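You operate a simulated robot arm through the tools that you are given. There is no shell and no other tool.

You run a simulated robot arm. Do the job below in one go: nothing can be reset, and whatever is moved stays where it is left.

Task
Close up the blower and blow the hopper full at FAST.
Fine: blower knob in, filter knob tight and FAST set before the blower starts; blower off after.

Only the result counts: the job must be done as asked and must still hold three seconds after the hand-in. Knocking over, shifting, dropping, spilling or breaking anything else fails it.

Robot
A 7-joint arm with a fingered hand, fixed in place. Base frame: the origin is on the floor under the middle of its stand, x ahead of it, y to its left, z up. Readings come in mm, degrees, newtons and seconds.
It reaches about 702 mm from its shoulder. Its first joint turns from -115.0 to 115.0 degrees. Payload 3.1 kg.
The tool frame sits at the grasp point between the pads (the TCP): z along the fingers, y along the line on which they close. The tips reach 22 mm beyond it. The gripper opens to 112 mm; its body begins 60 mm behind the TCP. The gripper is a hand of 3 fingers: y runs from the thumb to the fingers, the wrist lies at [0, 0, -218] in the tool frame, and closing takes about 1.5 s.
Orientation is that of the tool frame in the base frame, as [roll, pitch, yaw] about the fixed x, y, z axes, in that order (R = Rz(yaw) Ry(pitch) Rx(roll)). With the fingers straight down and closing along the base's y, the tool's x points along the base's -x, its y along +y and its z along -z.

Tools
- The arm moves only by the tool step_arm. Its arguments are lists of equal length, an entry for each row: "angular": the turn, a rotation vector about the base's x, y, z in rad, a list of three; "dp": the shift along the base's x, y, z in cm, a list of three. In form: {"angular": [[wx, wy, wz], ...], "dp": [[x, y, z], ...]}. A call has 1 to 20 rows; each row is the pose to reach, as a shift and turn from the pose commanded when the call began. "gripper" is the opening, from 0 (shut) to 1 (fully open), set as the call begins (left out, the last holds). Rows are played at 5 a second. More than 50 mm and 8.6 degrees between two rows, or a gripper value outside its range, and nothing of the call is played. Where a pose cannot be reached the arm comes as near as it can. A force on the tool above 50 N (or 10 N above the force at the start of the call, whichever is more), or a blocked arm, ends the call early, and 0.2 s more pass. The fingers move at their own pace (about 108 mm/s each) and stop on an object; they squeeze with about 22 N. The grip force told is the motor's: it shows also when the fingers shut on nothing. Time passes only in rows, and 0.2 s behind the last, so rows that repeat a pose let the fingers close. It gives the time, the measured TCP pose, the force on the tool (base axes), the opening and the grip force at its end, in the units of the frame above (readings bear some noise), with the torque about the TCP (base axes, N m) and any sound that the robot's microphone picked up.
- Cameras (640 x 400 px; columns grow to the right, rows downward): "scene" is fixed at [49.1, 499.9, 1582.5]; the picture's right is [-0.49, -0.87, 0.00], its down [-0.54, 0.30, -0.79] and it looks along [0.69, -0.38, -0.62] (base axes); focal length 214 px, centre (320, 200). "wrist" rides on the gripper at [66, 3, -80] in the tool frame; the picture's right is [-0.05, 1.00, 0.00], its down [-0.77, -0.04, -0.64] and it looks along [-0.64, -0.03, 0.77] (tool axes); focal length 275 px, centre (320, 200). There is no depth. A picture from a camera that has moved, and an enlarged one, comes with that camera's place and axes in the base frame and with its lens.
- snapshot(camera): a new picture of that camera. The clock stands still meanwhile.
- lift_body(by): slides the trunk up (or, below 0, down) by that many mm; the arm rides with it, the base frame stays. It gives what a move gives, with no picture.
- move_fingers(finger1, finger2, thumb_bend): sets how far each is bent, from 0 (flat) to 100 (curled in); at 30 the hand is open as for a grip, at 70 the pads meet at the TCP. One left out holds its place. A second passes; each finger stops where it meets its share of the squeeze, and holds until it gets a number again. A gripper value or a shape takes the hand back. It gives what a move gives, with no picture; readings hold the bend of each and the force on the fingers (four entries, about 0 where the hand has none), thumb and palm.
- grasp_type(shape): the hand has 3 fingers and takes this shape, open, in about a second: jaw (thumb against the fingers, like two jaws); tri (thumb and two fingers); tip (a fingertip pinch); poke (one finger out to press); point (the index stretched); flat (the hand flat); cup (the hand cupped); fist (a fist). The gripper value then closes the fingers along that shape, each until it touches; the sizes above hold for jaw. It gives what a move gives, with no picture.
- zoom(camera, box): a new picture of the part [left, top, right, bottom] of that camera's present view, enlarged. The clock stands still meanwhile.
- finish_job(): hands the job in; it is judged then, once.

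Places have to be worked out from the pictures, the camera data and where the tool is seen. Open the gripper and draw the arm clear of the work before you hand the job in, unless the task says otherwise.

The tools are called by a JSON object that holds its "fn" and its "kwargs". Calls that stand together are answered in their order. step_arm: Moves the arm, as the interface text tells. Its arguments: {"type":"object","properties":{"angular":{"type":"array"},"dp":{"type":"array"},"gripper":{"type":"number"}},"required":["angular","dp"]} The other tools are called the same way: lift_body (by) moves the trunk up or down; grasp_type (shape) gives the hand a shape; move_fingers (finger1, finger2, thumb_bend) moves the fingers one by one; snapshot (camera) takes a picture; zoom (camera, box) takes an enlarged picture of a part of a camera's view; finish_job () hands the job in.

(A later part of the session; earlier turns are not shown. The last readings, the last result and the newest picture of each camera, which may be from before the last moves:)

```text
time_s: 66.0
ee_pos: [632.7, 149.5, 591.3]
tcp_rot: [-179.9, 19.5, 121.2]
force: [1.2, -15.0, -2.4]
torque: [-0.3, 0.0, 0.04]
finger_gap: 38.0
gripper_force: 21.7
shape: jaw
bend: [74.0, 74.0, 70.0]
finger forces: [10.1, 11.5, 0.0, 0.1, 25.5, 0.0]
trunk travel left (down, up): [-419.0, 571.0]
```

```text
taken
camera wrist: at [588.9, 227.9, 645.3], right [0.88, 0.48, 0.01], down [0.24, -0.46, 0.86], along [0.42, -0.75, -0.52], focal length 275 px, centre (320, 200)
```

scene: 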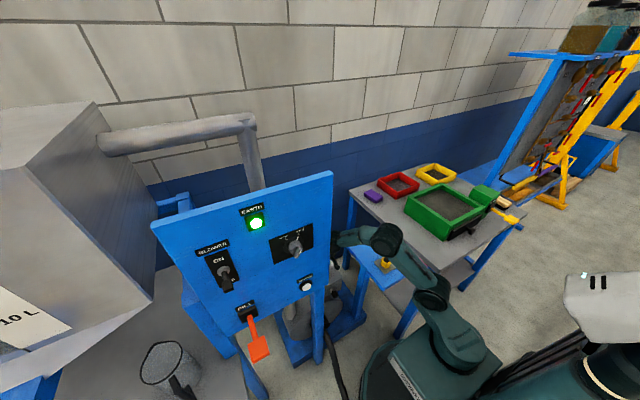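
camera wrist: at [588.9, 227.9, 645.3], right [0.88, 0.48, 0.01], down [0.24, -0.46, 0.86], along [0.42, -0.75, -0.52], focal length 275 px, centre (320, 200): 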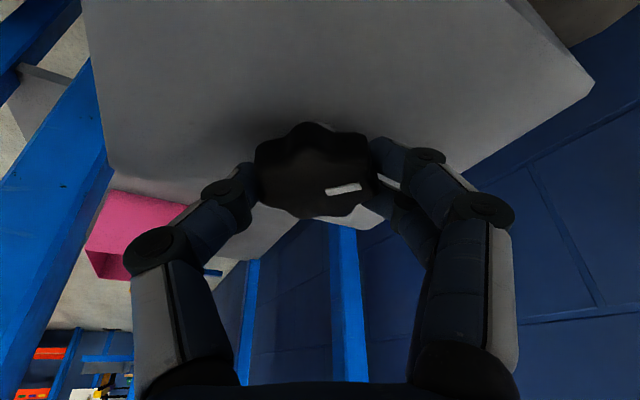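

Turned about 125° in all, still free running. I regrip for a third stroke.

{"fn": "step_arm", "kwargs": {"angular": [[0, 0, 0], [0, 0, 0], [0, 0, 0], [0, 0, 0], [0, 0, 0.12], [0, 0, 0.24], [0, 0, 0.36], [0, 0, 0.48], [0, 0, 0.6], [0, 0, 0.72], [0, 0, 0.84], [0, 0, 0.96], [0, 0, 1.08], [0, 0, 1.2], [0, 0, 1.2]], "dp": [[0, 0, 0], [0, 0, 0], [0, 0, 0], [0, 0, 0.2], [0, 0, 0.2], [0, 0, 0.2], [0, 0, 0.2], [0, 0, 0.2], [0, 0, 0.2], [0, 0, 0.2], [0, 0, 0.2], [0, 0, 0.2], [0, 0, 0.2], [0, 0, 0.1], [0, 0, 0]], "gripper": 1}}

{"fn": "step_arm", "kwargs": {"angular": [[0, 0, 0], [0, 0, 0], [0, 0, 0], [0, 0, 0], [0, 0, 0], [0, 0, 0], [0, 0, 0]], "dp": [[0, 0, 0], [0, 0, 0], [0, 0, 0], [0, 0, 0], [0, 0, 0], [0, 0, 0], [0, 0, 0]], "gripper": 0}}

{"fn": "snapshot", "kwargs": {"camera": "wrist"}}

```text
time_s: 69.2
ee_pos: [631.9, 150.1, 591.8]
tcp_rot: [-179.8, 19.6, -169.8]
force: [0.5, -0.2, -0.8]
torque: [-0.01, -0.01, 0.02]
finger_gap: 112.0
gripper_force: 0.1
shape: jaw
bend: [30.0, 30.0, 30.0]
finger forces: [0.1, 0.0, 0.0, 0.0, 0.0, 0.1]
trunk travel left (down, up): [-419.0, 571.0]
```

```text
time_s: 70.8
ee_pos: [633.7, 150.5, 591.5]
tcp_rot: [-179.9, 19.3, -169.9]
force: [3.4, 1.1, -4.2]
torque: [0.01, -0.1, 0.0]
finger_gap: 38.2
gripper_force: 22.2
shape: jaw
bend: [73.0, 74.0, 70.0]
finger forces: [10.5, 10.6, 0.0, 0.1, 20.4, 0.0]
trunk travel left (down, up): [-419.0, 571.0]
```

```text
taken
camera wrist: at [544.3, 138.8, 644.9], right [-0.13, 0.99, 0.01], down [0.51, 0.06, 0.86], along [0.85, 0.12, -0.52], focal length 275 px, centre (320, 200)
```

wrist: 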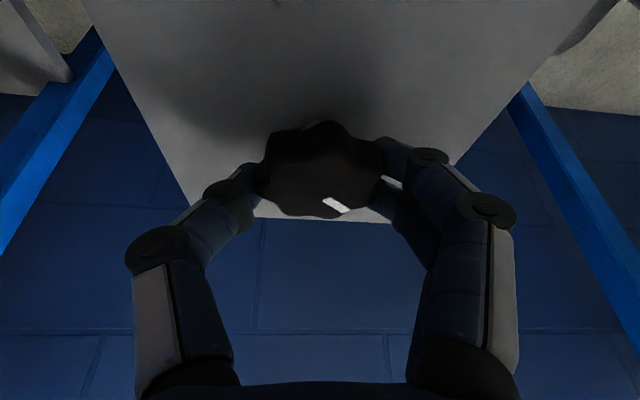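

The mark keeps advancing clockwise. Third stroke now.

{"fn": "step_arm", "kwargs": {"angular": [[0, 0, -0.12], [0, 0, -0.24], [0, 0, -0.36], [0, 0, -0.48], [0, 0, -0.6], [0, 0, -0.72], [0, 0, -0.84], [0, 0, -0.96], [0, 0, -1.08], [0, 0, -1.2], [0, 0, -1.2]], "dp": [[0, 0, 0], [0, 0, 0], [0, 0, 0], [0, 0, 0], [-0.02, -0.03, 0], [-0.04, -0.06, 0], [-0.06, -0.1, 0], [-0.08, -0.12, 0], [-0.1, -0.15, 0], [-0.1, -0.15, 0], [-0.1, -0.15, 0]]}}

{"fn": "snapshot", "kwargs": {"camera": "wrist"}}

```text
time_s: 73.2
ee_pos: [632.9, 146.3, 588.9]
tcp_rot: [-179.8, 19.4, 121.1]
force: [17.2, -30.5, -6.8]
torque: [-0.42, -0.21, 0.45]
finger_gap: 34.4
gripper_force: 21.7
shape: jaw
bend: [73.0, 74.0, 70.0]
finger forces: [12.6, 15.6, 0.0, 0.0, 27.3, 0.0]
trunk travel left (down, up): [-419.0, 571.0]
```

```text
taken
camera wrist: at [590.3, 224.5, 644.4], right [0.88, 0.48, 0.01], down [0.24, -0.46, 0.86], along [0.41, -0.75, -0.52], focal length 275 px, centre (320, 200)
```

wrist: 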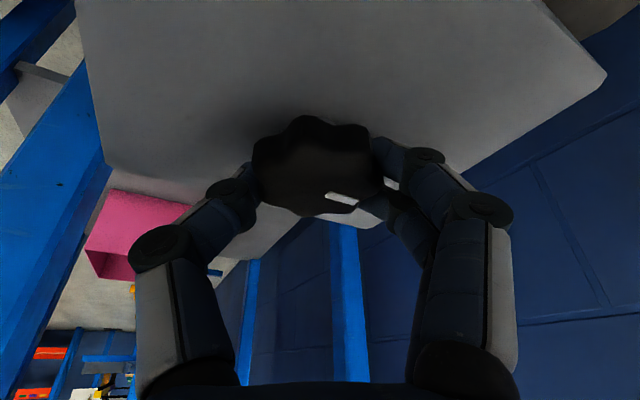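

Torque has risen to 0.45 N·m and the grip slipped about 25° on the knob, so it is meeting its stop. I open, swing back and check the mark.

{"fn": "step_arm", "kwargs": {"angular": [[0, 0, 0], [0, 0, 0], [0, 0, 0], [0, 0, 0], [0, 0, 0.12], [0, 0, 0.24], [0, 0, 0.36], [0, 0, 0.48], [0, 0, 0.6], [0, 0, 0.72], [0, 0, 0.84], [0, 0, 0.96], [0, 0, 1.03], [0, 0, 1.03]], "dp": [[0, 0, 0], [0, 0, 0], [0, 0, 0], [0, 0.1, 0.2], [0.05, 0.15, 0.2], [0.1, 0.15, 0.2], [0.1, 0.15, 0.2], [0.1, 0.15, 0.2], [0.1, 0.15, 0.2], [0.1, 0.15, 0.2], [0.1, 0.15, 0.2], [0.1, 0.15, 0.2], [0.1, 0.15, 0.1], [0.1, 0.15, 0]], "gripper": 1}}

{"fn": "snapshot", "kwargs": {"camera": "wrist"}}

{"fn": "zoom", "kwargs": {"camera": "wrist", "box": [220, 80, 420, 240]}}

```text
time_s: 76.2
ee_pos: [632.0, 151.0, 591.6]
tcp_rot: [-179.8, 19.5, -179.6]
force: [-1.1, -0.4, 0.5]
torque: [-0.02, 0.02, 0.01]
finger_gap: 112.1
gripper_force: 0.0
shape: jaw
bend: [30.0, 30.0, 30.0]
finger forces: [0.1, 0.1, 0.0, 0.0, 0.0, 0.0]
trunk travel left (down, up): [-419.0, 571.0]
```

```text
taken
camera wrist: at [543.0, 154.1, 645.8], right [0.04, 1.0, 0.01], down [0.52, -0.03, 0.86], along [0.86, -0.02, -0.52], focal length 275 px, centre (320, 200)
```

wrist: 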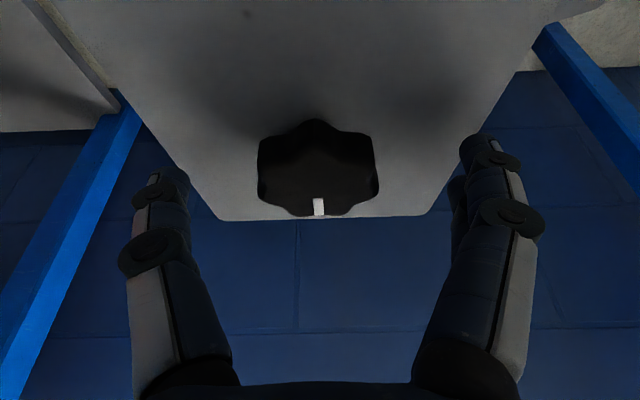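

```text
2.50 times, centred on (320, 160) of wrist
camera zoom: at [543.0, 154.1, 645.8], right [0.04, 1.0, 0.01], down [0.52, -0.03, 0.86], along [0.86, -0.02, -0.52], focal length 688 px, centre (320, 300)
```

zoom: 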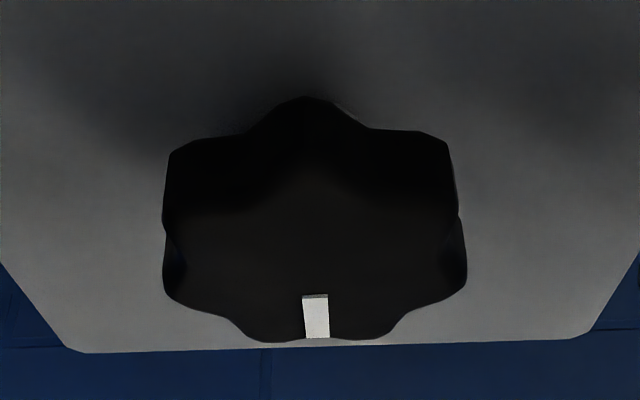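

The mark now points exactly opposite to where it began (180° turned), fitting a stop. I grip once more and give a short firm twist to confirm it is tight.

{"fn": "step_arm", "kwargs": {"angular": [[0, 0, 0], [0, 0, 0], [0, 0, 0], [0, 0, 0], [0, 0, 0], [0, 0, 0], [0, 0, 0]], "dp": [[0, 0, 0], [0, 0, 0], [0, 0, 0], [0, 0, 0], [0, 0, 0], [0, 0, 0], [0, 0, 0]], "gripper": 0}}

{"fn": "step_arm", "kwargs": {"angular": [[0, 0, -0.08], [0, 0, -0.16], [0, 0, -0.24], [0, 0, -0.24]], "dp": [[0, 0, 0], [0, 0, 0], [0, 0, 0], [0, 0, 0]]}}

{"fn": "snapshot", "kwargs": {"camera": "wrist"}}

```text
time_s: 77.8
ee_pos: [632.6, 150.8, 591.1]
tcp_rot: [-179.9, 19.4, -179.6]
force: [2.6, 0.5, -2.7]
torque: [-0.09, -0.09, 0.0]
finger_gap: 38.5
gripper_force: 22.1
shape: jaw
bend: [73.0, 74.0, 70.0]
finger forces: [10.4, 10.6, 0.0, 0.0, 20.3, 0.1]
trunk travel left (down, up): [-419.0, 571.0]
```

```text
time_s: 78.8
ee_pos: [636.4, 150.1, 591.2]
tcp_rot: [-180.0, 19.5, 166.5]
force: [22.2, -6.8, -3.5]
torque: [-0.27, -0.32, 0.95]
finger_gap: 36.4
gripper_force: 22.0
shape: jaw
bend: [74.0, 74.0, 70.0]
finger forces: [12.8, 9.1, 0.0, 0.0, 29.8, 0.1]
trunk travel left (down, up): [-419.0, 571.0]
```

```text
taken
camera wrist: at [549.0, 174.8, 644.7], right [0.28, 0.96, 0.02], down [0.49, -0.15, 0.86], along [0.83, -0.23, -0.52], focal length 275 px, centre (320, 200)
```

wrist: 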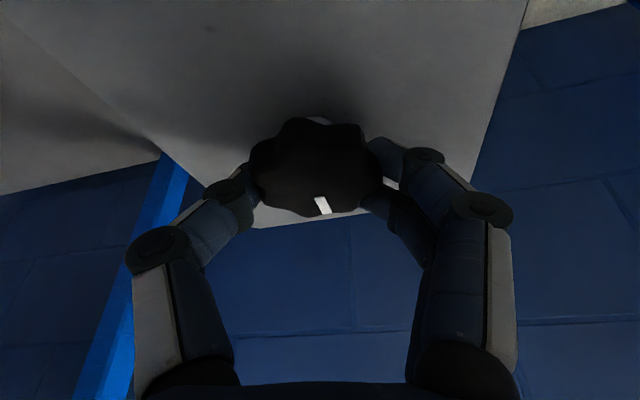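

Torque climbs to 0.95 N·m with no further turning: the filter knob is tight. I open in place, rise clear and recheck both knobs.

{"fn": "step_arm", "kwargs": {"angular": [[0, 0, 0], [0, 0, 0], [0, 0, 0], [0, 0, 0], [0, 0, 0.06], [0, 0, 0.12], [0, 0, 0.18], [0, 0, 0.24], [0, 0, 0.24]], "dp": [[0, 0, 0], [0, 0, 0], [0, 0, 0], [0, 0, 0.8], [0, 0, 2.5], [0, 0, 5], [-0.5, 0, 8], [-1, 0, 11], [-1, 0, 11]], "gripper": 1}}

{"fn": "snapshot", "kwargs": {"camera": "wrist"}}

{"fn": "snapshot", "kwargs": {"camera": "scene"}}

```text
time_s: 80.8
ee_pos: [621.4, 148.9, 703.1]
tcp_rot: [-179.9, 19.4, -179.5]
force: [0.2, 0.3, 0.0]
torque: [0.0, 0.0, -0.03]
finger_gap: 112.4
gripper_force: 0.0
shape: jaw
bend: [30.0, 30.0, 30.0]
finger forces: [0.0, 0.1, 0.0, 0.0, 0.1, 0.0]
trunk travel left (down, up): [-419.0, 571.0]
```

```text
taken
camera wrist: at [531.6, 152.5, 756.6], right [0.04, 1.0, 0.01], down [0.52, -0.03, 0.86], along [0.86, -0.03, -0.52], focal length 275 px, centre (320, 200)
```

wrist: 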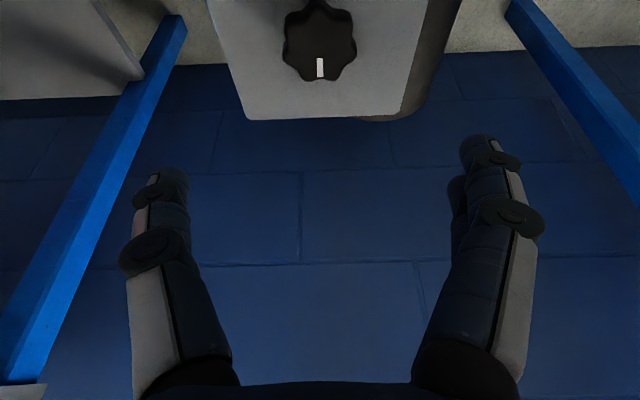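

```text
taken
```

scene: 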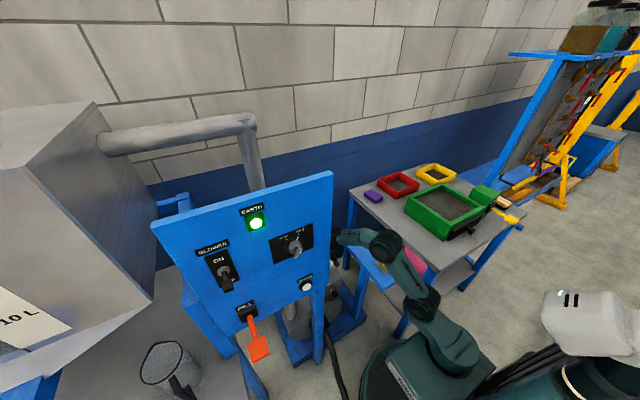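

Both knobs are done (cap in; star knob mark at 180°, tight). Now to the switch: I raise the trunk straight up first.

{"fn": "lift_body", "kwargs": {"by": 245}}

{"fn": "step_arm", "kwargs": {"angular": [[0, 0, 0], [0, 0, 0], [0, 0, 0], [0, 0, 0], [0, 0, 0], [0, 0, 0], [0, 0, 0], [0, 0, 0], [0, 0, 0]], "dp": [[-4, 0, 2], [-8, 0, 4], [-12, 0, 7], [-16, 0, 10], [-20, 0.5, 13], [-24, 1, 16], [-27, 2, 18], [-30, 4, 20], [-30, 4, 20]], "gripper": 0}}

{"fn": "snapshot", "kwargs": {"camera": "scene"}}

```text
time_s: 83.3
ee_pos: [621.3, 148.8, 947.7]
tcp_rot: [-179.8, 19.3, -179.6]
force: [0.6, -0.7, 0.5]
torque: [-0.05, 0.0, 0.0]
finger_gap: 112.1
gripper_force: 0.2
shape: jaw
bend: [30.0, 30.0, 30.0]
finger forces: [0.0, 0.0, 0.0, 0.0, 0.0, 0.0]
trunk travel left (down, up): [-664.0, 326.0]
```

```text
refused: row 5 steps farther than a row can; nothing moved
```

```text
taken
```

scene: 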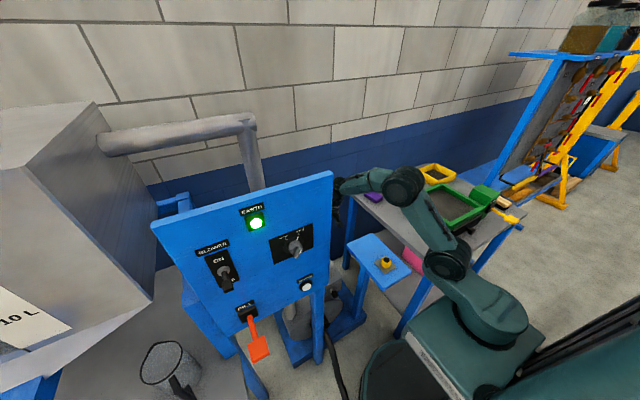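

The trunk is up; the arm call was refused for too long a step, nothing moved. I repeat it with shorter rows.

{"fn": "step_arm", "kwargs": {"angular": [[0, 0, 0], [0, 0, 0], [0, 0, 0], [0, 0, 0], [0, 0, 0], [0, 0, 0], [0, 0, 0], [0, 0, 0], [0, 0, 0], [0, 0, 0]], "dp": [[-3.5, 0, 2], [-7, 0, 4], [-10.5, 0, 6], [-14, 0, 8.5], [-17.5, 0.5, 11], [-21, 1, 13.5], [-24.5, 2, 16], [-27.5, 3, 18], [-30, 4, 20], [-30, 4, 20]], "gripper": 0}}

{"fn": "snapshot", "kwargs": {"camera": "scene"}}

```text
time_s: 85.5
ee_pos: [320.3, 188.9, 1147.4]
tcp_rot: [-179.9, 19.4, -179.7]
force: [0.2, -0.3, 0.2]
torque: [0.0, 0.01, 0.01]
finger_gap: 0.0
gripper_force: 21.5
shape: jaw
bend: [66.0, 66.0, 74.0]
finger forces: [0.0, 0.1, 0.0, 0.1, 0.0, 0.0]
trunk travel left (down, up): [-664.0, 326.0]
```

```text
taken
```

scene: 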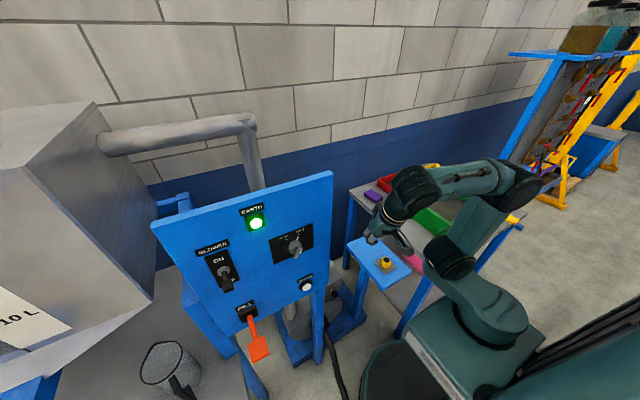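

The hand is clear in front of the shelf. I move left in front of the panel (x≈260) and tilt it up to horizontal.

{"fn": "step_arm", "kwargs": {"angular": [[0, 0, 0], [0, 0, 0], [0, 0, 0], [0, 0, 0], [0, 0, 0], [0, -0.12, 0], [0, -0.24, 0], [0, -0.36, 0], [0, -0.48, 0], [0, -0.6, 0], [0, -0.72, 0], [0, -0.84, 0], [0, -0.96, 0], [0, -1.08, 0], [0, -1.16, 0], [0, -1.232, 0], [0, -1.232, 0]], "dp": [[-3, 3, 0], [-6, 7, 0], [-6, 11, 0], [-6, 15, 0], [-6, 19, 0], [-6, 20, 0], [-6, 21, 0], [-6, 22, 0], [-6, 23, 0], [-6, 24, 0], [-5.5, 24, -1], [-5, 24, -2], [-4.5, 24, -3], [-4, 24, -3.5], [-4, 24, -3.7], [-4, 24, -3.7], [-4, 24, -3.7]]}}

{"fn": "snapshot", "kwargs": {"camera": "wrist"}}

{"fn": "snapshot", "kwargs": {"camera": "scene"}}

```text
time_s: 89.2
ee_pos: [279.6, 428.9, 1109.8]
tcp_rot: [-74.1, 89.6, -74.0]
force: [-0.4, -0.8, 0.4]
torque: [0.03, 0.01, -0.02]
finger_gap: 0.0
gripper_force: 22.2
shape: jaw
bend: [66.0, 66.0, 74.0]
finger forces: [0.0, 0.0, 0.0, 0.0, 0.1, 0.0]
trunk travel left (down, up): [-664.0, 326.0]
```

```text
taken
camera wrist: at [199.9, 433.1, 1043.9], right [0.0, 1.0, 0.04], down [-0.64, -0.03, 0.77], along [0.77, -0.03, 0.64], focal length 275 px, centre (320, 200)
```

wrist: 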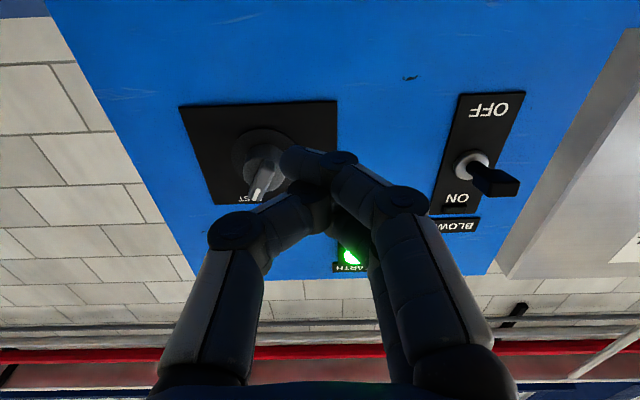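

```text
taken
```

scene: 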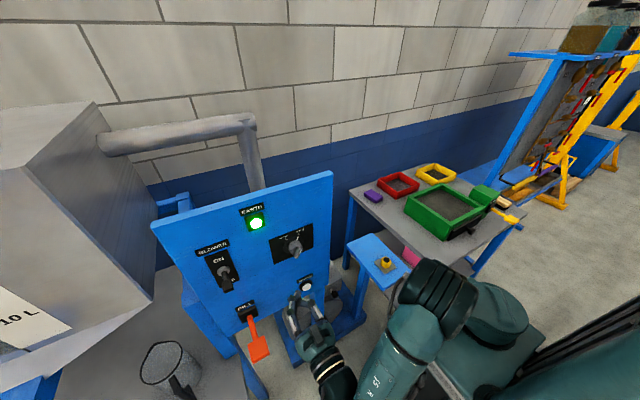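

The switch plate centre is at about (395,551,1172) and its lever block around (350,548,1160). I yaw the hand +40° and bring the closed fingers below the lever.

{"fn": "step_arm", "kwargs": {"angular": [[0, 0, 0.12], [0, 0, 0.24], [0, 0, 0.36], [0, 0, 0.48], [0, 0, 0.6], [0, 0, 0.698], [0, 0, 0.698]], "dp": [[0, 1, -0.3], [0, 2, -0.5], [0, 3, -0.7], [0, 4, -0.9], [0.5, 5, -1], [1, 6, -1], [1, 6, -1]]}}

{"fn": "snapshot", "kwargs": {"camera": "wrist"}}

{"fn": "zoom", "kwargs": {"camera": "scene", "box": [180, 200, 380, 400]}}

```text
time_s: 90.8
ee_pos: [290.3, 489.7, 1100.9]
tcp_rot: [-87.2, 89.6, -47.1]
force: [0.4, 0.4, 0.1]
torque: [0.01, -0.01, 0.01]
finger_gap: 0.0
gripper_force: 21.9
shape: jaw
bend: [66.0, 66.0, 74.0]
finger forces: [0.0, 0.0, 0.1, 0.0, 0.1, 0.1]
trunk travel left (down, up): [-664.0, 326.0]
```

```text
taken
camera wrist: at [227.3, 441.0, 1034.5], right [-0.64, 0.76, 0.04], down [-0.47, -0.43, 0.77], along [0.61, 0.48, 0.64], focal length 275 px, centre (320, 200)
```

wrist: 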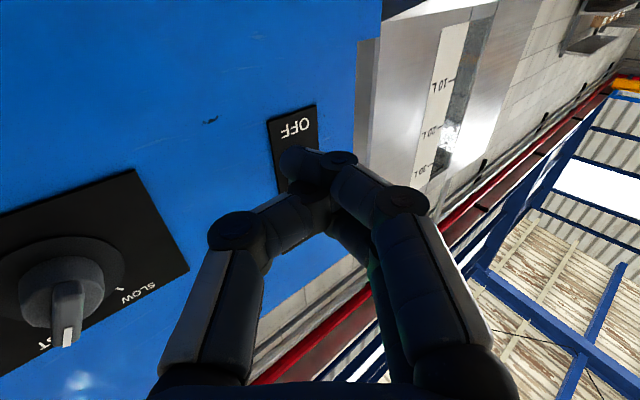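

```text
2.00 times, centred on (280, 300) of scene
camera zoom: at [49.1, 499.9, 1582.5], right [-0.49, -0.87, 0.0], down [-0.54, 0.3, -0.79], along [0.69, -0.38, -0.62], focal length 429 px, centre (400, 0)
```

zoom: 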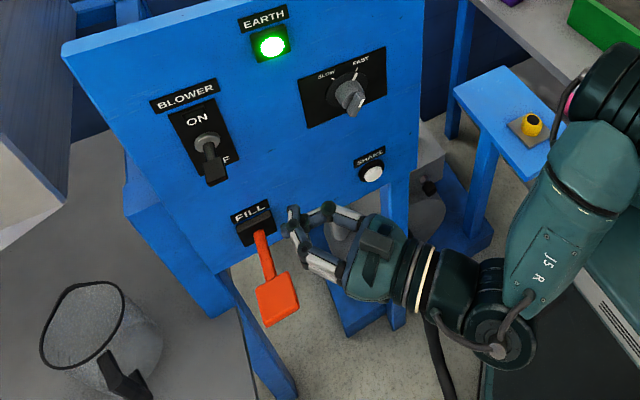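

The gauge is in view here (level ≈26 L), handy for monitoring. I slide forward so the fingertips sit beneath the lever block.

{"fn": "step_arm", "kwargs": {"angular": [[0, 0, 0], [0, 0, 0], [0, 0, 0], [0, 0, 0]], "dp": [[1.6, 1.7, 0], [3.2, 3.4, 0], [4.8, 5.2, 0], [4.8, 5.2, 0]]}}

{"fn": "snapshot", "kwargs": {"camera": "wrist"}}

{"fn": "zoom", "kwargs": {"camera": "scene", "box": [190, 230, 290, 330]}}

```text
time_s: 91.8
ee_pos: [338.7, 539.5, 1103.2]
tcp_rot: [-79.9, 89.5, -39.9]
force: [-0.3, 0.5, -0.4]
torque: [-0.03, 0.0, 0.0]
finger_gap: 0.2
gripper_force: 21.7
shape: jaw
bend: [66.0, 66.0, 74.0]
finger forces: [0.1, 0.0, 0.0, 0.0, 0.1, 0.0]
trunk travel left (down, up): [-664.0, 326.0]
```

```text
taken
camera wrist: at [276.0, 491.7, 1035.1], right [-0.64, 0.77, 0.04], down [-0.47, -0.43, 0.77], along [0.61, 0.48, 0.64], focal length 275 px, centre (320, 200)
```

wrist: 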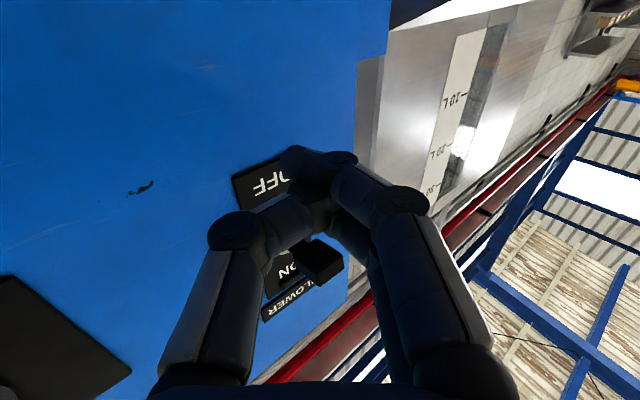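

```text
4.00 times, centred on (240, 280) of scene
camera zoom: at [49.1, 499.9, 1582.5], right [-0.49, -0.87, 0.0], down [-0.54, 0.3, -0.79], along [0.69, -0.38, -0.62], focal length 858 px, centre (640, -120)
```

zoom: 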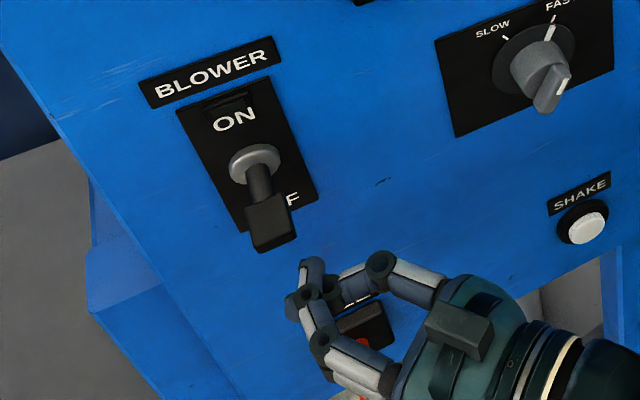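

The lever block is straight above the fingertips, laterally aligned. I advance 6 mm and raise to flip it up to ON.

{"fn": "step_arm", "kwargs": {"angular": [[0, 0, 0], [0, 0, 0], [0, 0, 0], [0, 0, 0], [0, 0, 0], [0, 0, 0]], "dp": [[0.46, 0.39, 0.5], [0.46, 0.39, 1.5], [0.46, 0.39, 2.5], [0.46, 0.39, 3.3], [0.46, 0.39, 4], [0.46, 0.39, 4.5]]}}

{"fn": "snapshot", "kwargs": {"camera": "wrist"}}

{"fn": "zoom", "kwargs": {"camera": "scene", "box": [190, 200, 290, 300]}}

```text
time_s: 93.2
ee_pos: [342.5, 543.9, 1146.7]
tcp_rot: [-84.6, 89.6, -44.6]
force: [-0.6, -0.1, 0.1]
torque: [0.01, -0.03, -0.01]
finger_gap: 0.3
gripper_force: 22.1
shape: jaw
bend: [66.0, 66.0, 74.0]
finger forces: [0.1, 0.1, 0.1, 0.0, 0.0, 0.0]
trunk travel left (down, up): [-664.0, 326.0]
```

```text
taken
camera wrist: at [280.0, 495.8, 1079.6], right [-0.64, 0.77, 0.04], down [-0.47, -0.43, 0.77], along [0.61, 0.48, 0.64], focal length 275 px, centre (320, 200)
```

wrist: 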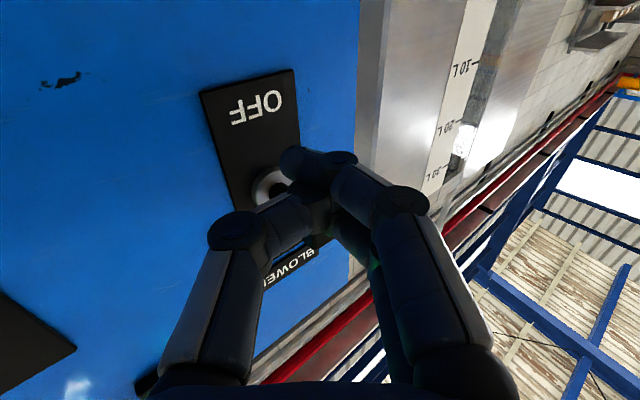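

```text
4.00 times, centred on (240, 250) of scene
camera zoom: at [49.1, 499.9, 1582.5], right [-0.49, -0.87, 0.0], down [-0.54, 0.3, -0.79], along [0.69, -0.38, -0.62], focal length 858 px, centre (640, 0)
```

zoom: 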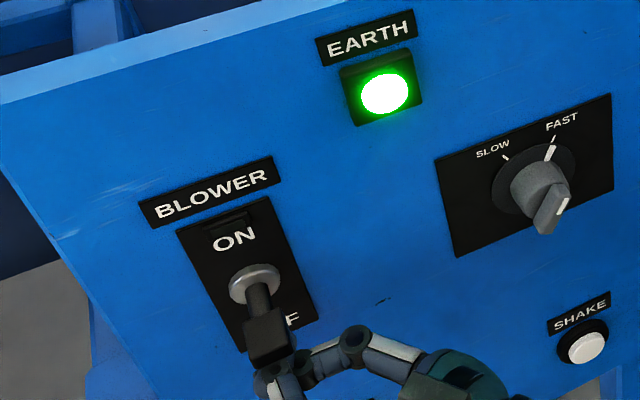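

No contact yet at z≈1147. I keep raising in small steps until the lever flips.

{"fn": "step_arm", "kwargs": {"angular": [[0, 0, 0], [0, 0, 0], [0, 0, 0], [0, 0, 0]], "dp": [[0, 0, 0.6], [0, 0, 1.2], [0, 0, 1.8], [0, 0, 2.4]]}}

{"fn": "snapshot", "kwargs": {"camera": "wrist"}}

{"fn": "zoom", "kwargs": {"camera": "scene", "box": [190, 200, 290, 300]}}

```text
time_s: 94.2
ee_pos: [343.3, 545.8, 1156.6]
tcp_rot: [-153.0, 88.1, -112.9]
force: [-1.6, 1.0, -18.4]
torque: [-0.08, 0.31, 0.04]
finger_gap: 0.0
gripper_force: 22.0
shape: jaw
bend: [66.0, 65.0, 75.0]
finger forces: [0.0, 20.4, 0.0, 0.0, 0.0, 0.0]
trunk travel left (down, up): [-664.0, 326.0]
heard: click
stopped in row 4: the force on the tool passed its limit at 56 N (the readings are from after the stop); the commanded pose is now the measured one
```

```text
taken
camera wrist: at [278.5, 495.6, 1092.7], right [-0.65, 0.76, 0.03], down [-0.45, -0.42, 0.79], along [0.62, 0.5, 0.61], focal length 275 px, centre (320, 200)
```

wrist: 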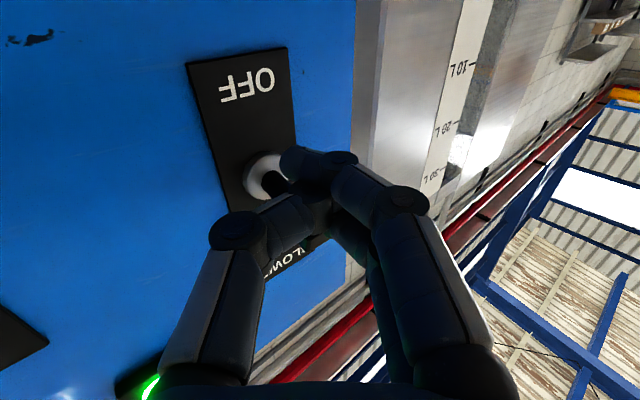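

```text
4.00 times, centred on (240, 250) of scene
camera zoom: at [49.1, 499.9, 1582.5], right [-0.49, -0.87, 0.0], down [-0.54, 0.3, -0.79], along [0.69, -0.38, -0.62], focal length 858 px, centre (640, 0)
```

zoom: 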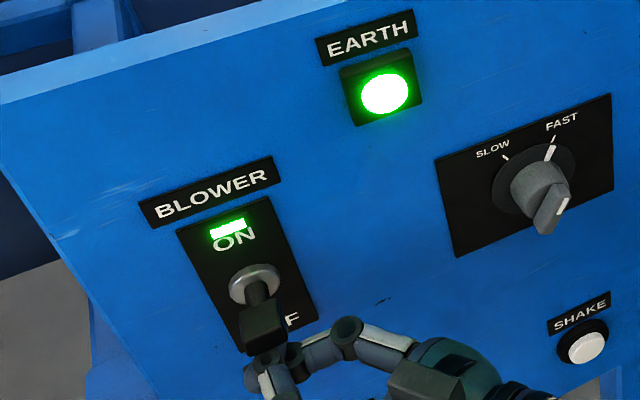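

A click was heard and the ON lamp is lit: the blower runs. I lower off the lever and draw back a little, then check the level.

{"fn": "step_arm", "kwargs": {"angular": [[0, 0, 0], [0, 0, 0], [0, 0, 0], [0, 0, 0]], "dp": [[0, 0, -1.5], [0, 0, -2.5], [-2.5, -2.1, -2.5], [-5, -4.2, -1]]}}

{"fn": "snapshot", "kwargs": {"camera": "wrist"}}

{"fn": "zoom", "kwargs": {"camera": "wrist", "box": [400, 0, 520, 220]}}

{"fn": "zoom", "kwargs": {"camera": "scene", "box": [190, 200, 290, 300]}}

```text
time_s: 95.2
ee_pos: [291.5, 503.8, 1152.4]
tcp_rot: [-148.5, 88.7, -108.3]
force: [0.2, 0.1, -0.6]
torque: [0.01, 0.01, -0.02]
finger_gap: 0.0
gripper_force: 22.2
shape: jaw
bend: [66.0, 66.0, 75.0]
finger forces: [0.0, 0.0, 0.0, 0.0, 0.0, 0.0]
trunk travel left (down, up): [-664.0, 326.0]
```

```text
taken
camera wrist: at [227.8, 454.0, 1087.2], right [-0.64, 0.76, 0.03], down [-0.46, -0.42, 0.78], along [0.61, 0.49, 0.62], focal length 275 px, centre (320, 200)
```

wrist: 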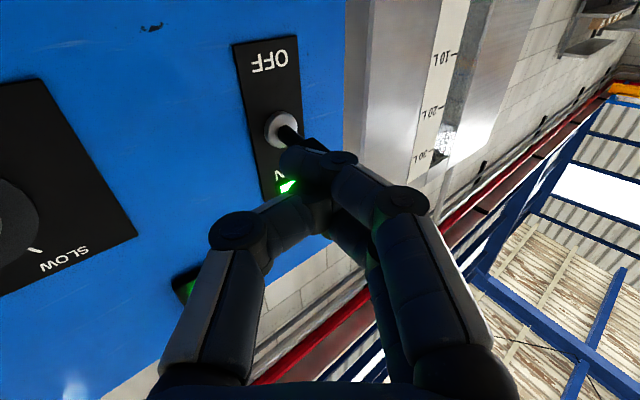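

```text
1.82 times, centred on (460, 110) of wrist
camera zoom: at [227.8, 454.0, 1087.2], right [-0.64, 0.76, 0.03], down [-0.46, -0.42, 0.78], along [0.61, 0.49, 0.62], focal length 500 px, centre (66, 364)
```

zoom: 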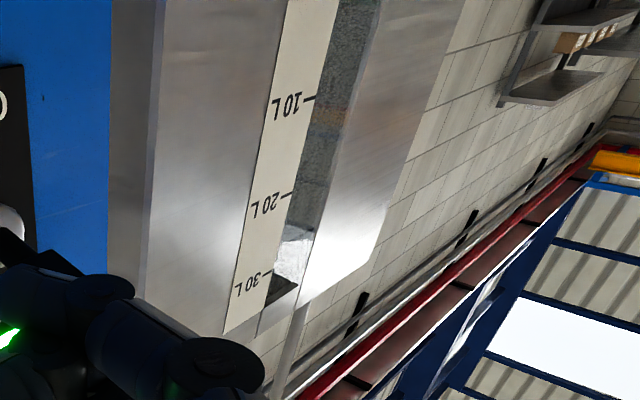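

```text
4.00 times, centred on (240, 250) of scene
camera zoom: at [49.1, 499.9, 1582.5], right [-0.49, -0.87, 0.0], down [-0.54, 0.3, -0.79], along [0.69, -0.38, -0.62], focal length 858 px, centre (640, 0)
```

zoom: 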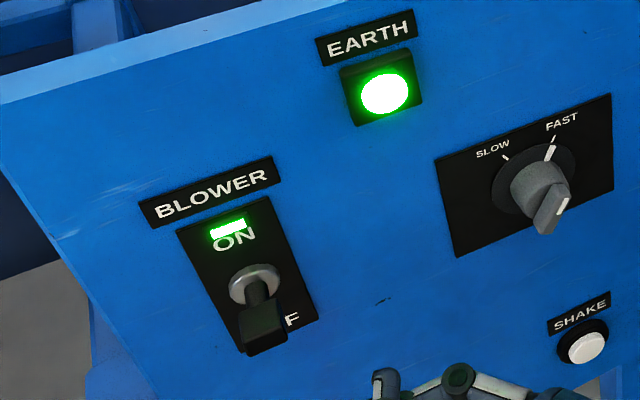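

The lever stays up and the ON lamp is lit. I zoom the gauge further to read the level before using more time.

{"fn": "zoom", "kwargs": {"camera": "wrist", "box": [405, 90, 475, 185]}}

```text
4.21 times, centred on (440, 138) of wrist
camera zoom: at [227.8, 454.0, 1087.2], right [-0.64, 0.76, 0.03], down [-0.46, -0.42, 0.78], along [0.61, 0.49, 0.62], focal length 1159 px, centre (-185, 463)
```

zoom: 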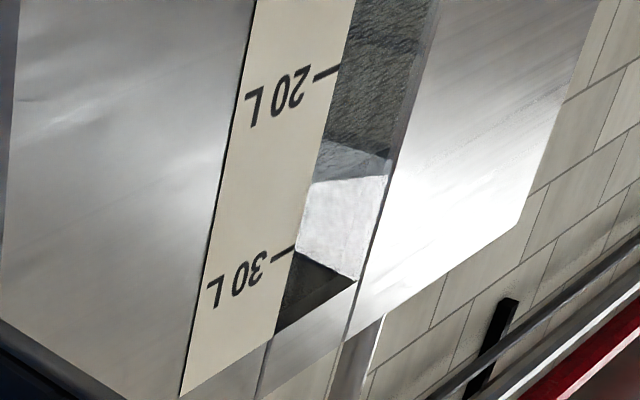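

The reading from below is distorted by glare, so I raise the hand toward the ready-to-switch-off height, getting a flatter view of the gauge.

{"fn": "step_arm", "kwargs": {"angular": [[0, 0, 0], [0, 0, 0]], "dp": [[-0.5, 0, 4.5], [-0.5, 0, 8.5]]}}

{"fn": "snapshot", "kwargs": {"camera": "wrist"}}

{"fn": "zoom", "kwargs": {"camera": "wrist", "box": [395, 60, 485, 190]}}

```text
time_s: 95.8
ee_pos: [285.9, 504.1, 1235.0]
tcp_rot: [-147.3, 88.6, -107.1]
force: [0.4, -0.5, 0.1]
torque: [0.0, 0.0, 0.04]
finger_gap: 0.0
gripper_force: 22.0
shape: jaw
bend: [66.0, 66.0, 75.0]
finger forces: [0.0, 0.1, 0.0, 0.1, 0.0, 0.0]
trunk travel left (down, up): [-664.0, 326.0]
```

```text
taken
camera wrist: at [222.9, 453.3, 1169.7], right [-0.65, 0.76, 0.03], down [-0.46, -0.42, 0.78], along [0.61, 0.49, 0.62], focal length 275 px, centre (320, 200)
```

wrist: 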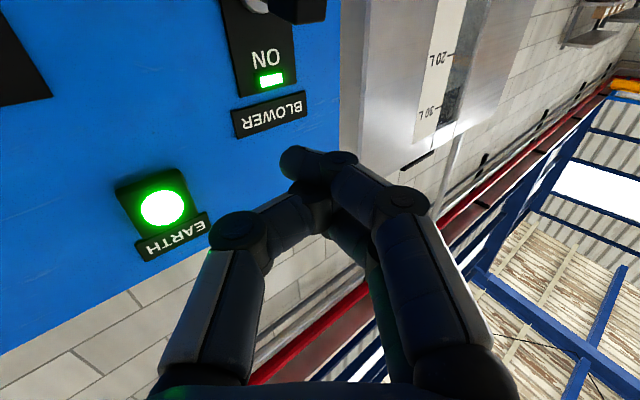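

```text
3.08 times, centred on (440, 125) of wrist
camera zoom: at [222.9, 453.3, 1169.7], right [-0.65, 0.76, 0.03], down [-0.46, -0.42, 0.78], along [0.61, 0.49, 0.62], focal length 847 px, centre (-49, 431)
```

zoom: 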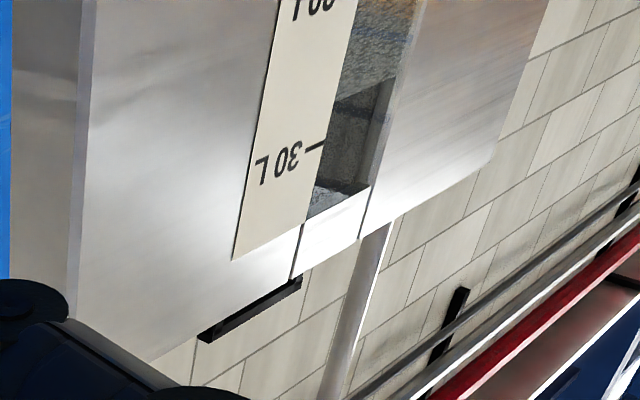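

The level reads about 27 L now and is rising slowly (~0.5 L/s). I move the fingers to just above the lever, ready to press it down.

{"fn": "step_arm", "kwargs": {"angular": [[0, 0, 0], [0, 0, 0]], "dp": [[2.9, 2.1, 0], [5.7, 4.2, 0]]}}

{"fn": "snapshot", "kwargs": {"camera": "wrist"}}

{"fn": "zoom", "kwargs": {"camera": "wrist", "box": [395, 40, 485, 170]}}

{"fn": "zoom", "kwargs": {"camera": "scene", "box": [190, 200, 290, 300]}}

```text
time_s: 96.4
ee_pos: [345.6, 545.7, 1233.4]
tcp_rot: [-148.2, 88.6, -107.8]
force: [0.1, -0.3, -0.9]
torque: [0.0, -0.01, -0.01]
finger_gap: 0.0
gripper_force: 21.9
shape: jaw
bend: [66.0, 66.0, 75.0]
finger forces: [0.0, 0.0, 0.0, 0.0, 0.0, 0.1]
trunk travel left (down, up): [-664.0, 326.0]
```

```text
taken
camera wrist: at [282.4, 495.5, 1169.1], right [-0.65, 0.76, 0.03], down [-0.46, -0.42, 0.78], along [0.61, 0.49, 0.62], focal length 275 px, centre (320, 200)
```

wrist: 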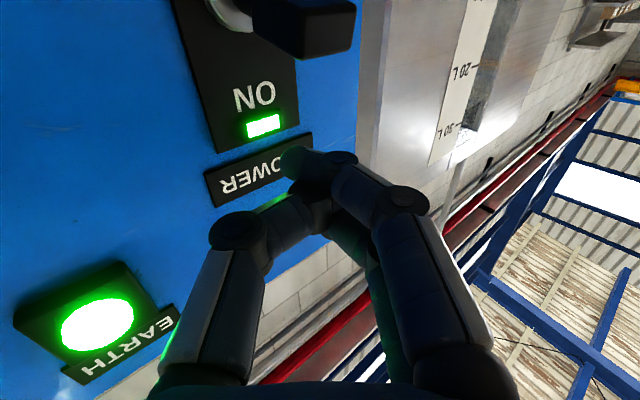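

```text
3.08 times, centred on (440, 105) of wrist
camera zoom: at [282.4, 495.5, 1169.1], right [-0.65, 0.76, 0.03], down [-0.46, -0.42, 0.78], along [0.61, 0.49, 0.62], focal length 847 px, centre (-49, 492)
```

zoom: 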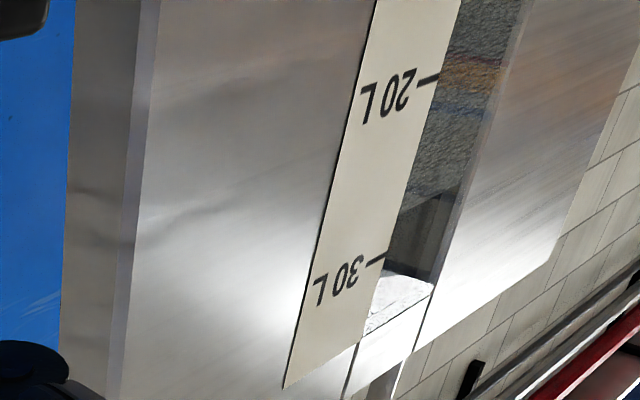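

```text
4.00 times, centred on (240, 250) of scene
camera zoom: at [49.1, 499.9, 1582.5], right [-0.49, -0.87, 0.0], down [-0.54, 0.3, -0.79], along [0.69, -0.38, -0.62], focal length 858 px, centre (640, 0)
```

zoom: 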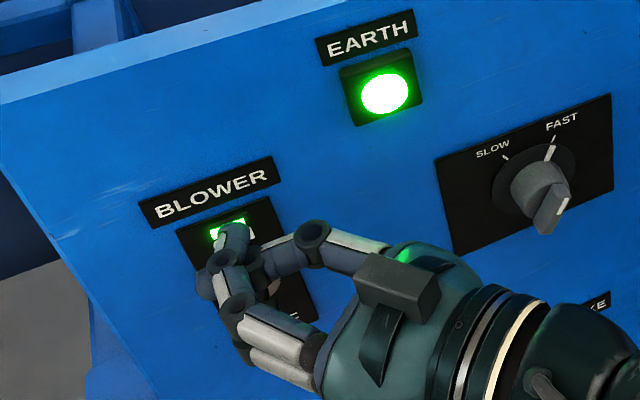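

At t=96.4 the level is about 27.6 L, the lever lies just below the fingers. I wait one second and read again.

{"fn": "step_arm", "kwargs": {"angular": [[0, 0, 0], [0, 0, 0], [0, 0, 0], [0, 0, 0]], "dp": [[0, 0, -0.3], [0, 0, -0.6], [0, 0, -0.8], [0, 0, -0.8]]}}

{"fn": "zoom", "kwargs": {"camera": "wrist", "box": [395, 40, 485, 170]}}

```text
time_s: 97.4
ee_pos: [344.5, 545.2, 1227.6]
tcp_rot: [-148.3, 88.8, -108.0]
force: [0.4, -0.4, -0.7]
torque: [0.02, 0.0, 0.01]
finger_gap: 0.0
gripper_force: 22.2
shape: jaw
bend: [66.0, 66.0, 75.0]
finger forces: [0.0, 0.0, 0.0, 0.1, 0.0, 0.0]
trunk travel left (down, up): [-664.0, 326.0]
```

```text
3.08 times, centred on (440, 105) of wrist
camera zoom: at [280.7, 495.1, 1162.6], right [-0.65, 0.76, 0.03], down [-0.46, -0.42, 0.78], along [0.61, 0.49, 0.62], focal length 847 px, centre (-49, 492)
```

zoom: 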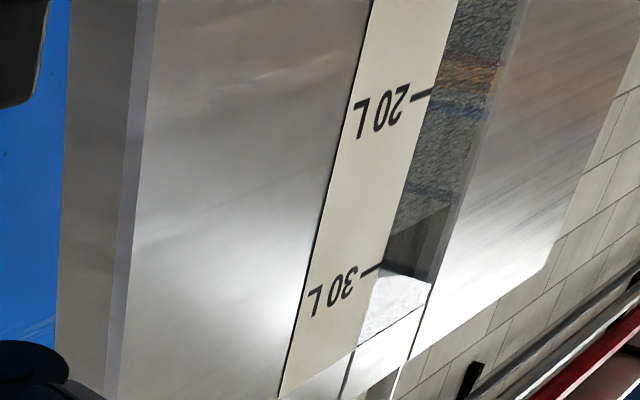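

About 28.0 L at t=97.4, rising ~0.6 L/s, so 30 L at about t≈100.7. I inch a little lower, without touching, while waiting.

{"fn": "step_arm", "kwargs": {"angular": [[0, 0, 0], [0, 0, 0], [0, 0, 0], [0, 0, 0], [0, 0, 0]], "dp": [[0, 0, -0.3], [0, 0, -0.6], [0, 0, -0.8], [0, 0, -1.0], [0, 0, -1.0]]}}

{"fn": "zoom", "kwargs": {"camera": "wrist", "box": [395, 40, 485, 170]}}

{"fn": "zoom", "kwargs": {"camera": "wrist", "box": [200, 0, 420, 260]}}

```text
time_s: 98.6
ee_pos: [345.2, 546.1, 1217.4]
tcp_rot: [-148.3, 88.7, -108.1]
force: [0.7, 0.1, -0.5]
torque: [0.03, -0.01, -0.01]
finger_gap: 0.0
gripper_force: 22.0
shape: jaw
bend: [66.0, 66.0, 75.0]
finger forces: [0.0, 0.0, 0.1, 0.0, 0.0, 0.1]
trunk travel left (down, up): [-664.0, 326.0]
```

```text
3.08 times, centred on (440, 105) of wrist
camera zoom: at [281.1, 495.8, 1152.4], right [-0.65, 0.76, 0.03], down [-0.46, -0.42, 0.78], along [0.61, 0.49, 0.62], focal length 847 px, centre (-49, 492)
```

zoom: 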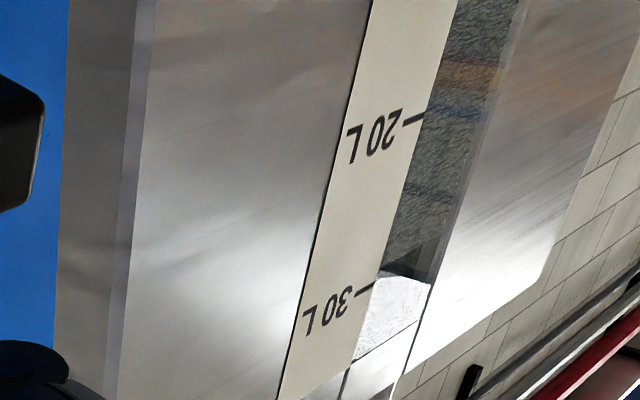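

```text
1.54 times, centred on (310, 130) of wrist
camera zoom: at [281.1, 495.8, 1152.4], right [-0.65, 0.76, 0.03], down [-0.46, -0.42, 0.78], along [0.61, 0.49, 0.62], focal length 424 px, centre (335, 308)
```

zoom: 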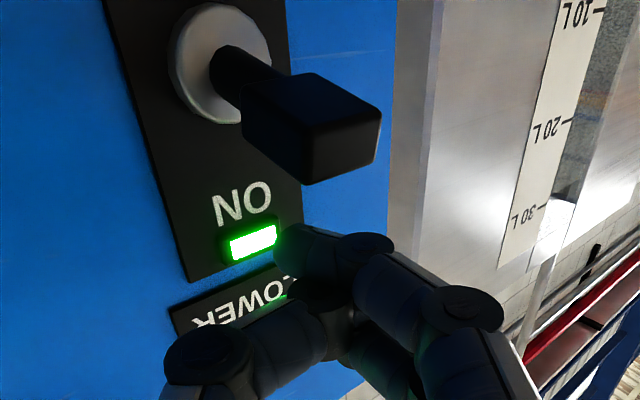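

About 28.7 L at t=98.6; the lever block is just ~13 mm below the finger. I wait one more second.

{"fn": "step_arm", "kwargs": {"angular": [[0, 0, 0], [0, 0, 0], [0, 0, 0], [0, 0, 0]], "dp": [[0, 0, -0.1], [0, 0, -0.2], [0, 0, -0.3], [0, 0, -0.3]]}}

{"fn": "zoom", "kwargs": {"camera": "wrist", "box": [405, 60, 475, 160]}}

```text
time_s: 99.6
ee_pos: [343.6, 546.0, 1214.7]
tcp_rot: [-148.9, 88.7, -108.8]
force: [-0.4, -0.3, 0.7]
torque: [0.01, -0.02, 0.01]
finger_gap: 0.2
gripper_force: 22.2
shape: jaw
bend: [66.0, 66.0, 75.0]
finger forces: [0.1, 0.0, 0.1, 0.0, 0.1, 0.0]
trunk travel left (down, up): [-664.0, 326.0]
```

```text
4.00 times, centred on (440, 110) of wrist
camera zoom: at [280.7, 495.9, 1149.5], right [-0.65, 0.76, 0.03], down [-0.46, -0.42, 0.78], along [0.61, 0.49, 0.62], focal length 1101 px, centre (-160, 560)
```

zoom: 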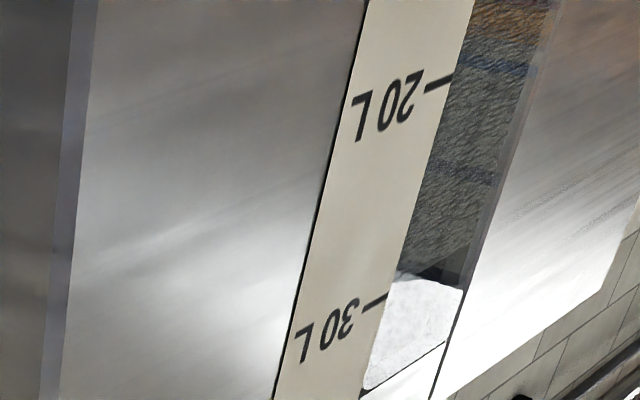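

About 29.1 L at t=99.6. One more short wait, then I press.

{"fn": "step_arm", "kwargs": {"angular": [[0, 0, 0], [0, 0, 0], [0, 0, 0], [0, 0, 0]], "dp": [[0, 0, 0], [0, 0, 0], [0, 0, 0], [0, 0, 0]]}}

{"fn": "zoom", "kwargs": {"camera": "wrist", "box": [405, 60, 475, 160]}}

{"fn": "zoom", "kwargs": {"camera": "wrist", "box": [415, 110, 465, 165]}}

```text
time_s: 100.6
ee_pos: [344.3, 546.2, 1214.5]
tcp_rot: [-148.7, 88.8, -108.5]
force: [-0.5, -0.3, -0.7]
torque: [0.01, -0.01, -0.01]
finger_gap: 0.0
gripper_force: 21.9
shape: jaw
bend: [66.0, 66.0, 75.0]
finger forces: [0.0, 0.0, 0.0, 0.0, 0.0, 0.1]
trunk travel left (down, up): [-664.0, 326.0]
```

```text
4.00 times, centred on (440, 110) of wrist
camera zoom: at [280.6, 495.9, 1149.6], right [-0.65, 0.76, 0.03], down [-0.46, -0.42, 0.78], along [0.61, 0.49, 0.62], focal length 1101 px, centre (-160, 560)
```

zoom: 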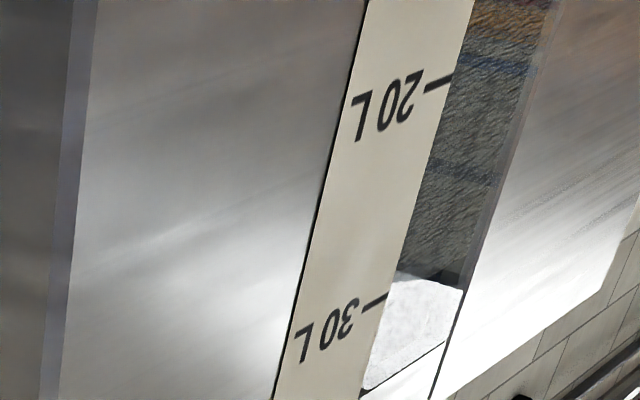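

```text
7.27 times, centred on (440, 138) of wrist
camera zoom: at [280.6, 495.9, 1149.6], right [-0.65, 0.76, 0.03], down [-0.46, -0.42, 0.78], along [0.61, 0.49, 0.62], focal length 2002 px, centre (-553, 654)
```

zoom: 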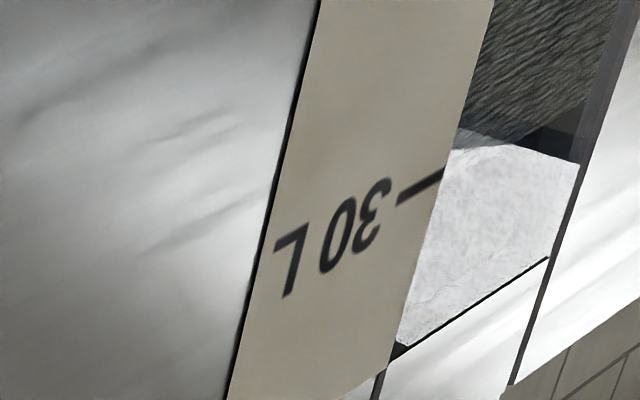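

The level line now sits at or just above the 30 L tick. I press the lever down to OFF.

{"fn": "step_arm", "kwargs": {"angular": [[0, 0, 0], [0, 0, 0], [0, 0, 0], [0, 0, 0], [0, 0, 0]], "dp": [[0, 0, -1.2], [0, 0, -2.2], [0, 0, -3.0], [0, 0, -3.6], [0, 0, -4.2]]}}

{"fn": "snapshot", "kwargs": {"camera": "wrist"}}

{"fn": "zoom", "kwargs": {"camera": "scene", "box": [190, 200, 290, 300]}}

```text
time_s: 101.8
ee_pos: [340.3, 541.7, 1182.2]
tcp_rot: [-93.9, 89.6, -53.6]
force: [0.2, 4.3, 45.6]
torque: [0.32, -0.93, 0.04]
finger_gap: 0.0
gripper_force: 21.7
shape: jaw
bend: [63.0, 66.0, 74.0]
finger forces: [48.2, 0.0, 0.1, 0.0, 0.0, 0.0]
trunk travel left (down, up): [-664.0, 326.0]
```

```text
taken
camera wrist: at [277.2, 491.8, 1116.2], right [-0.65, 0.76, 0.04], down [-0.47, -0.43, 0.77], along [0.6, 0.48, 0.64], focal length 275 px, centre (320, 200)
```

wrist: 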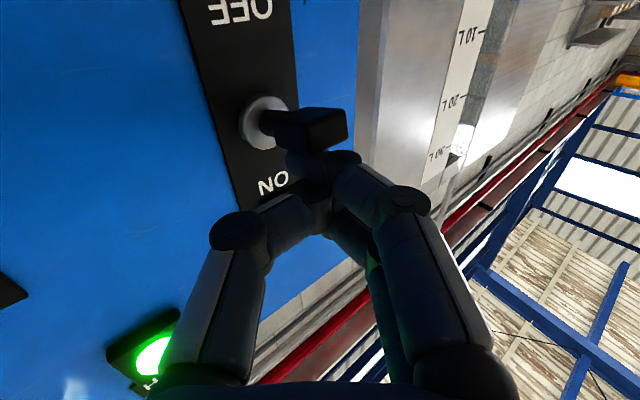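

```text
4.00 times, centred on (240, 250) of scene
camera zoom: at [49.1, 499.9, 1582.5], right [-0.49, -0.87, 0.0], down [-0.54, 0.3, -0.79], along [0.69, -0.38, -0.62], focal length 858 px, centre (640, 0)
```

zoom: 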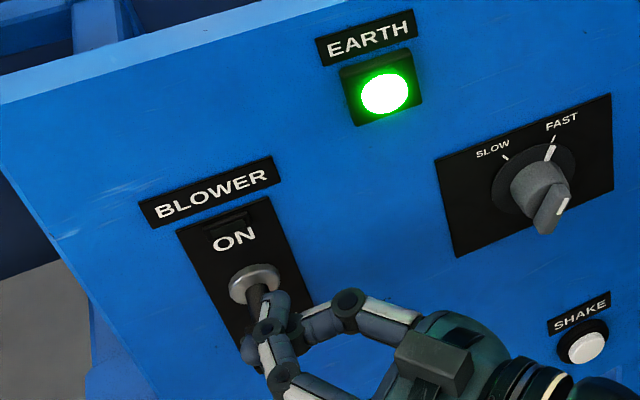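

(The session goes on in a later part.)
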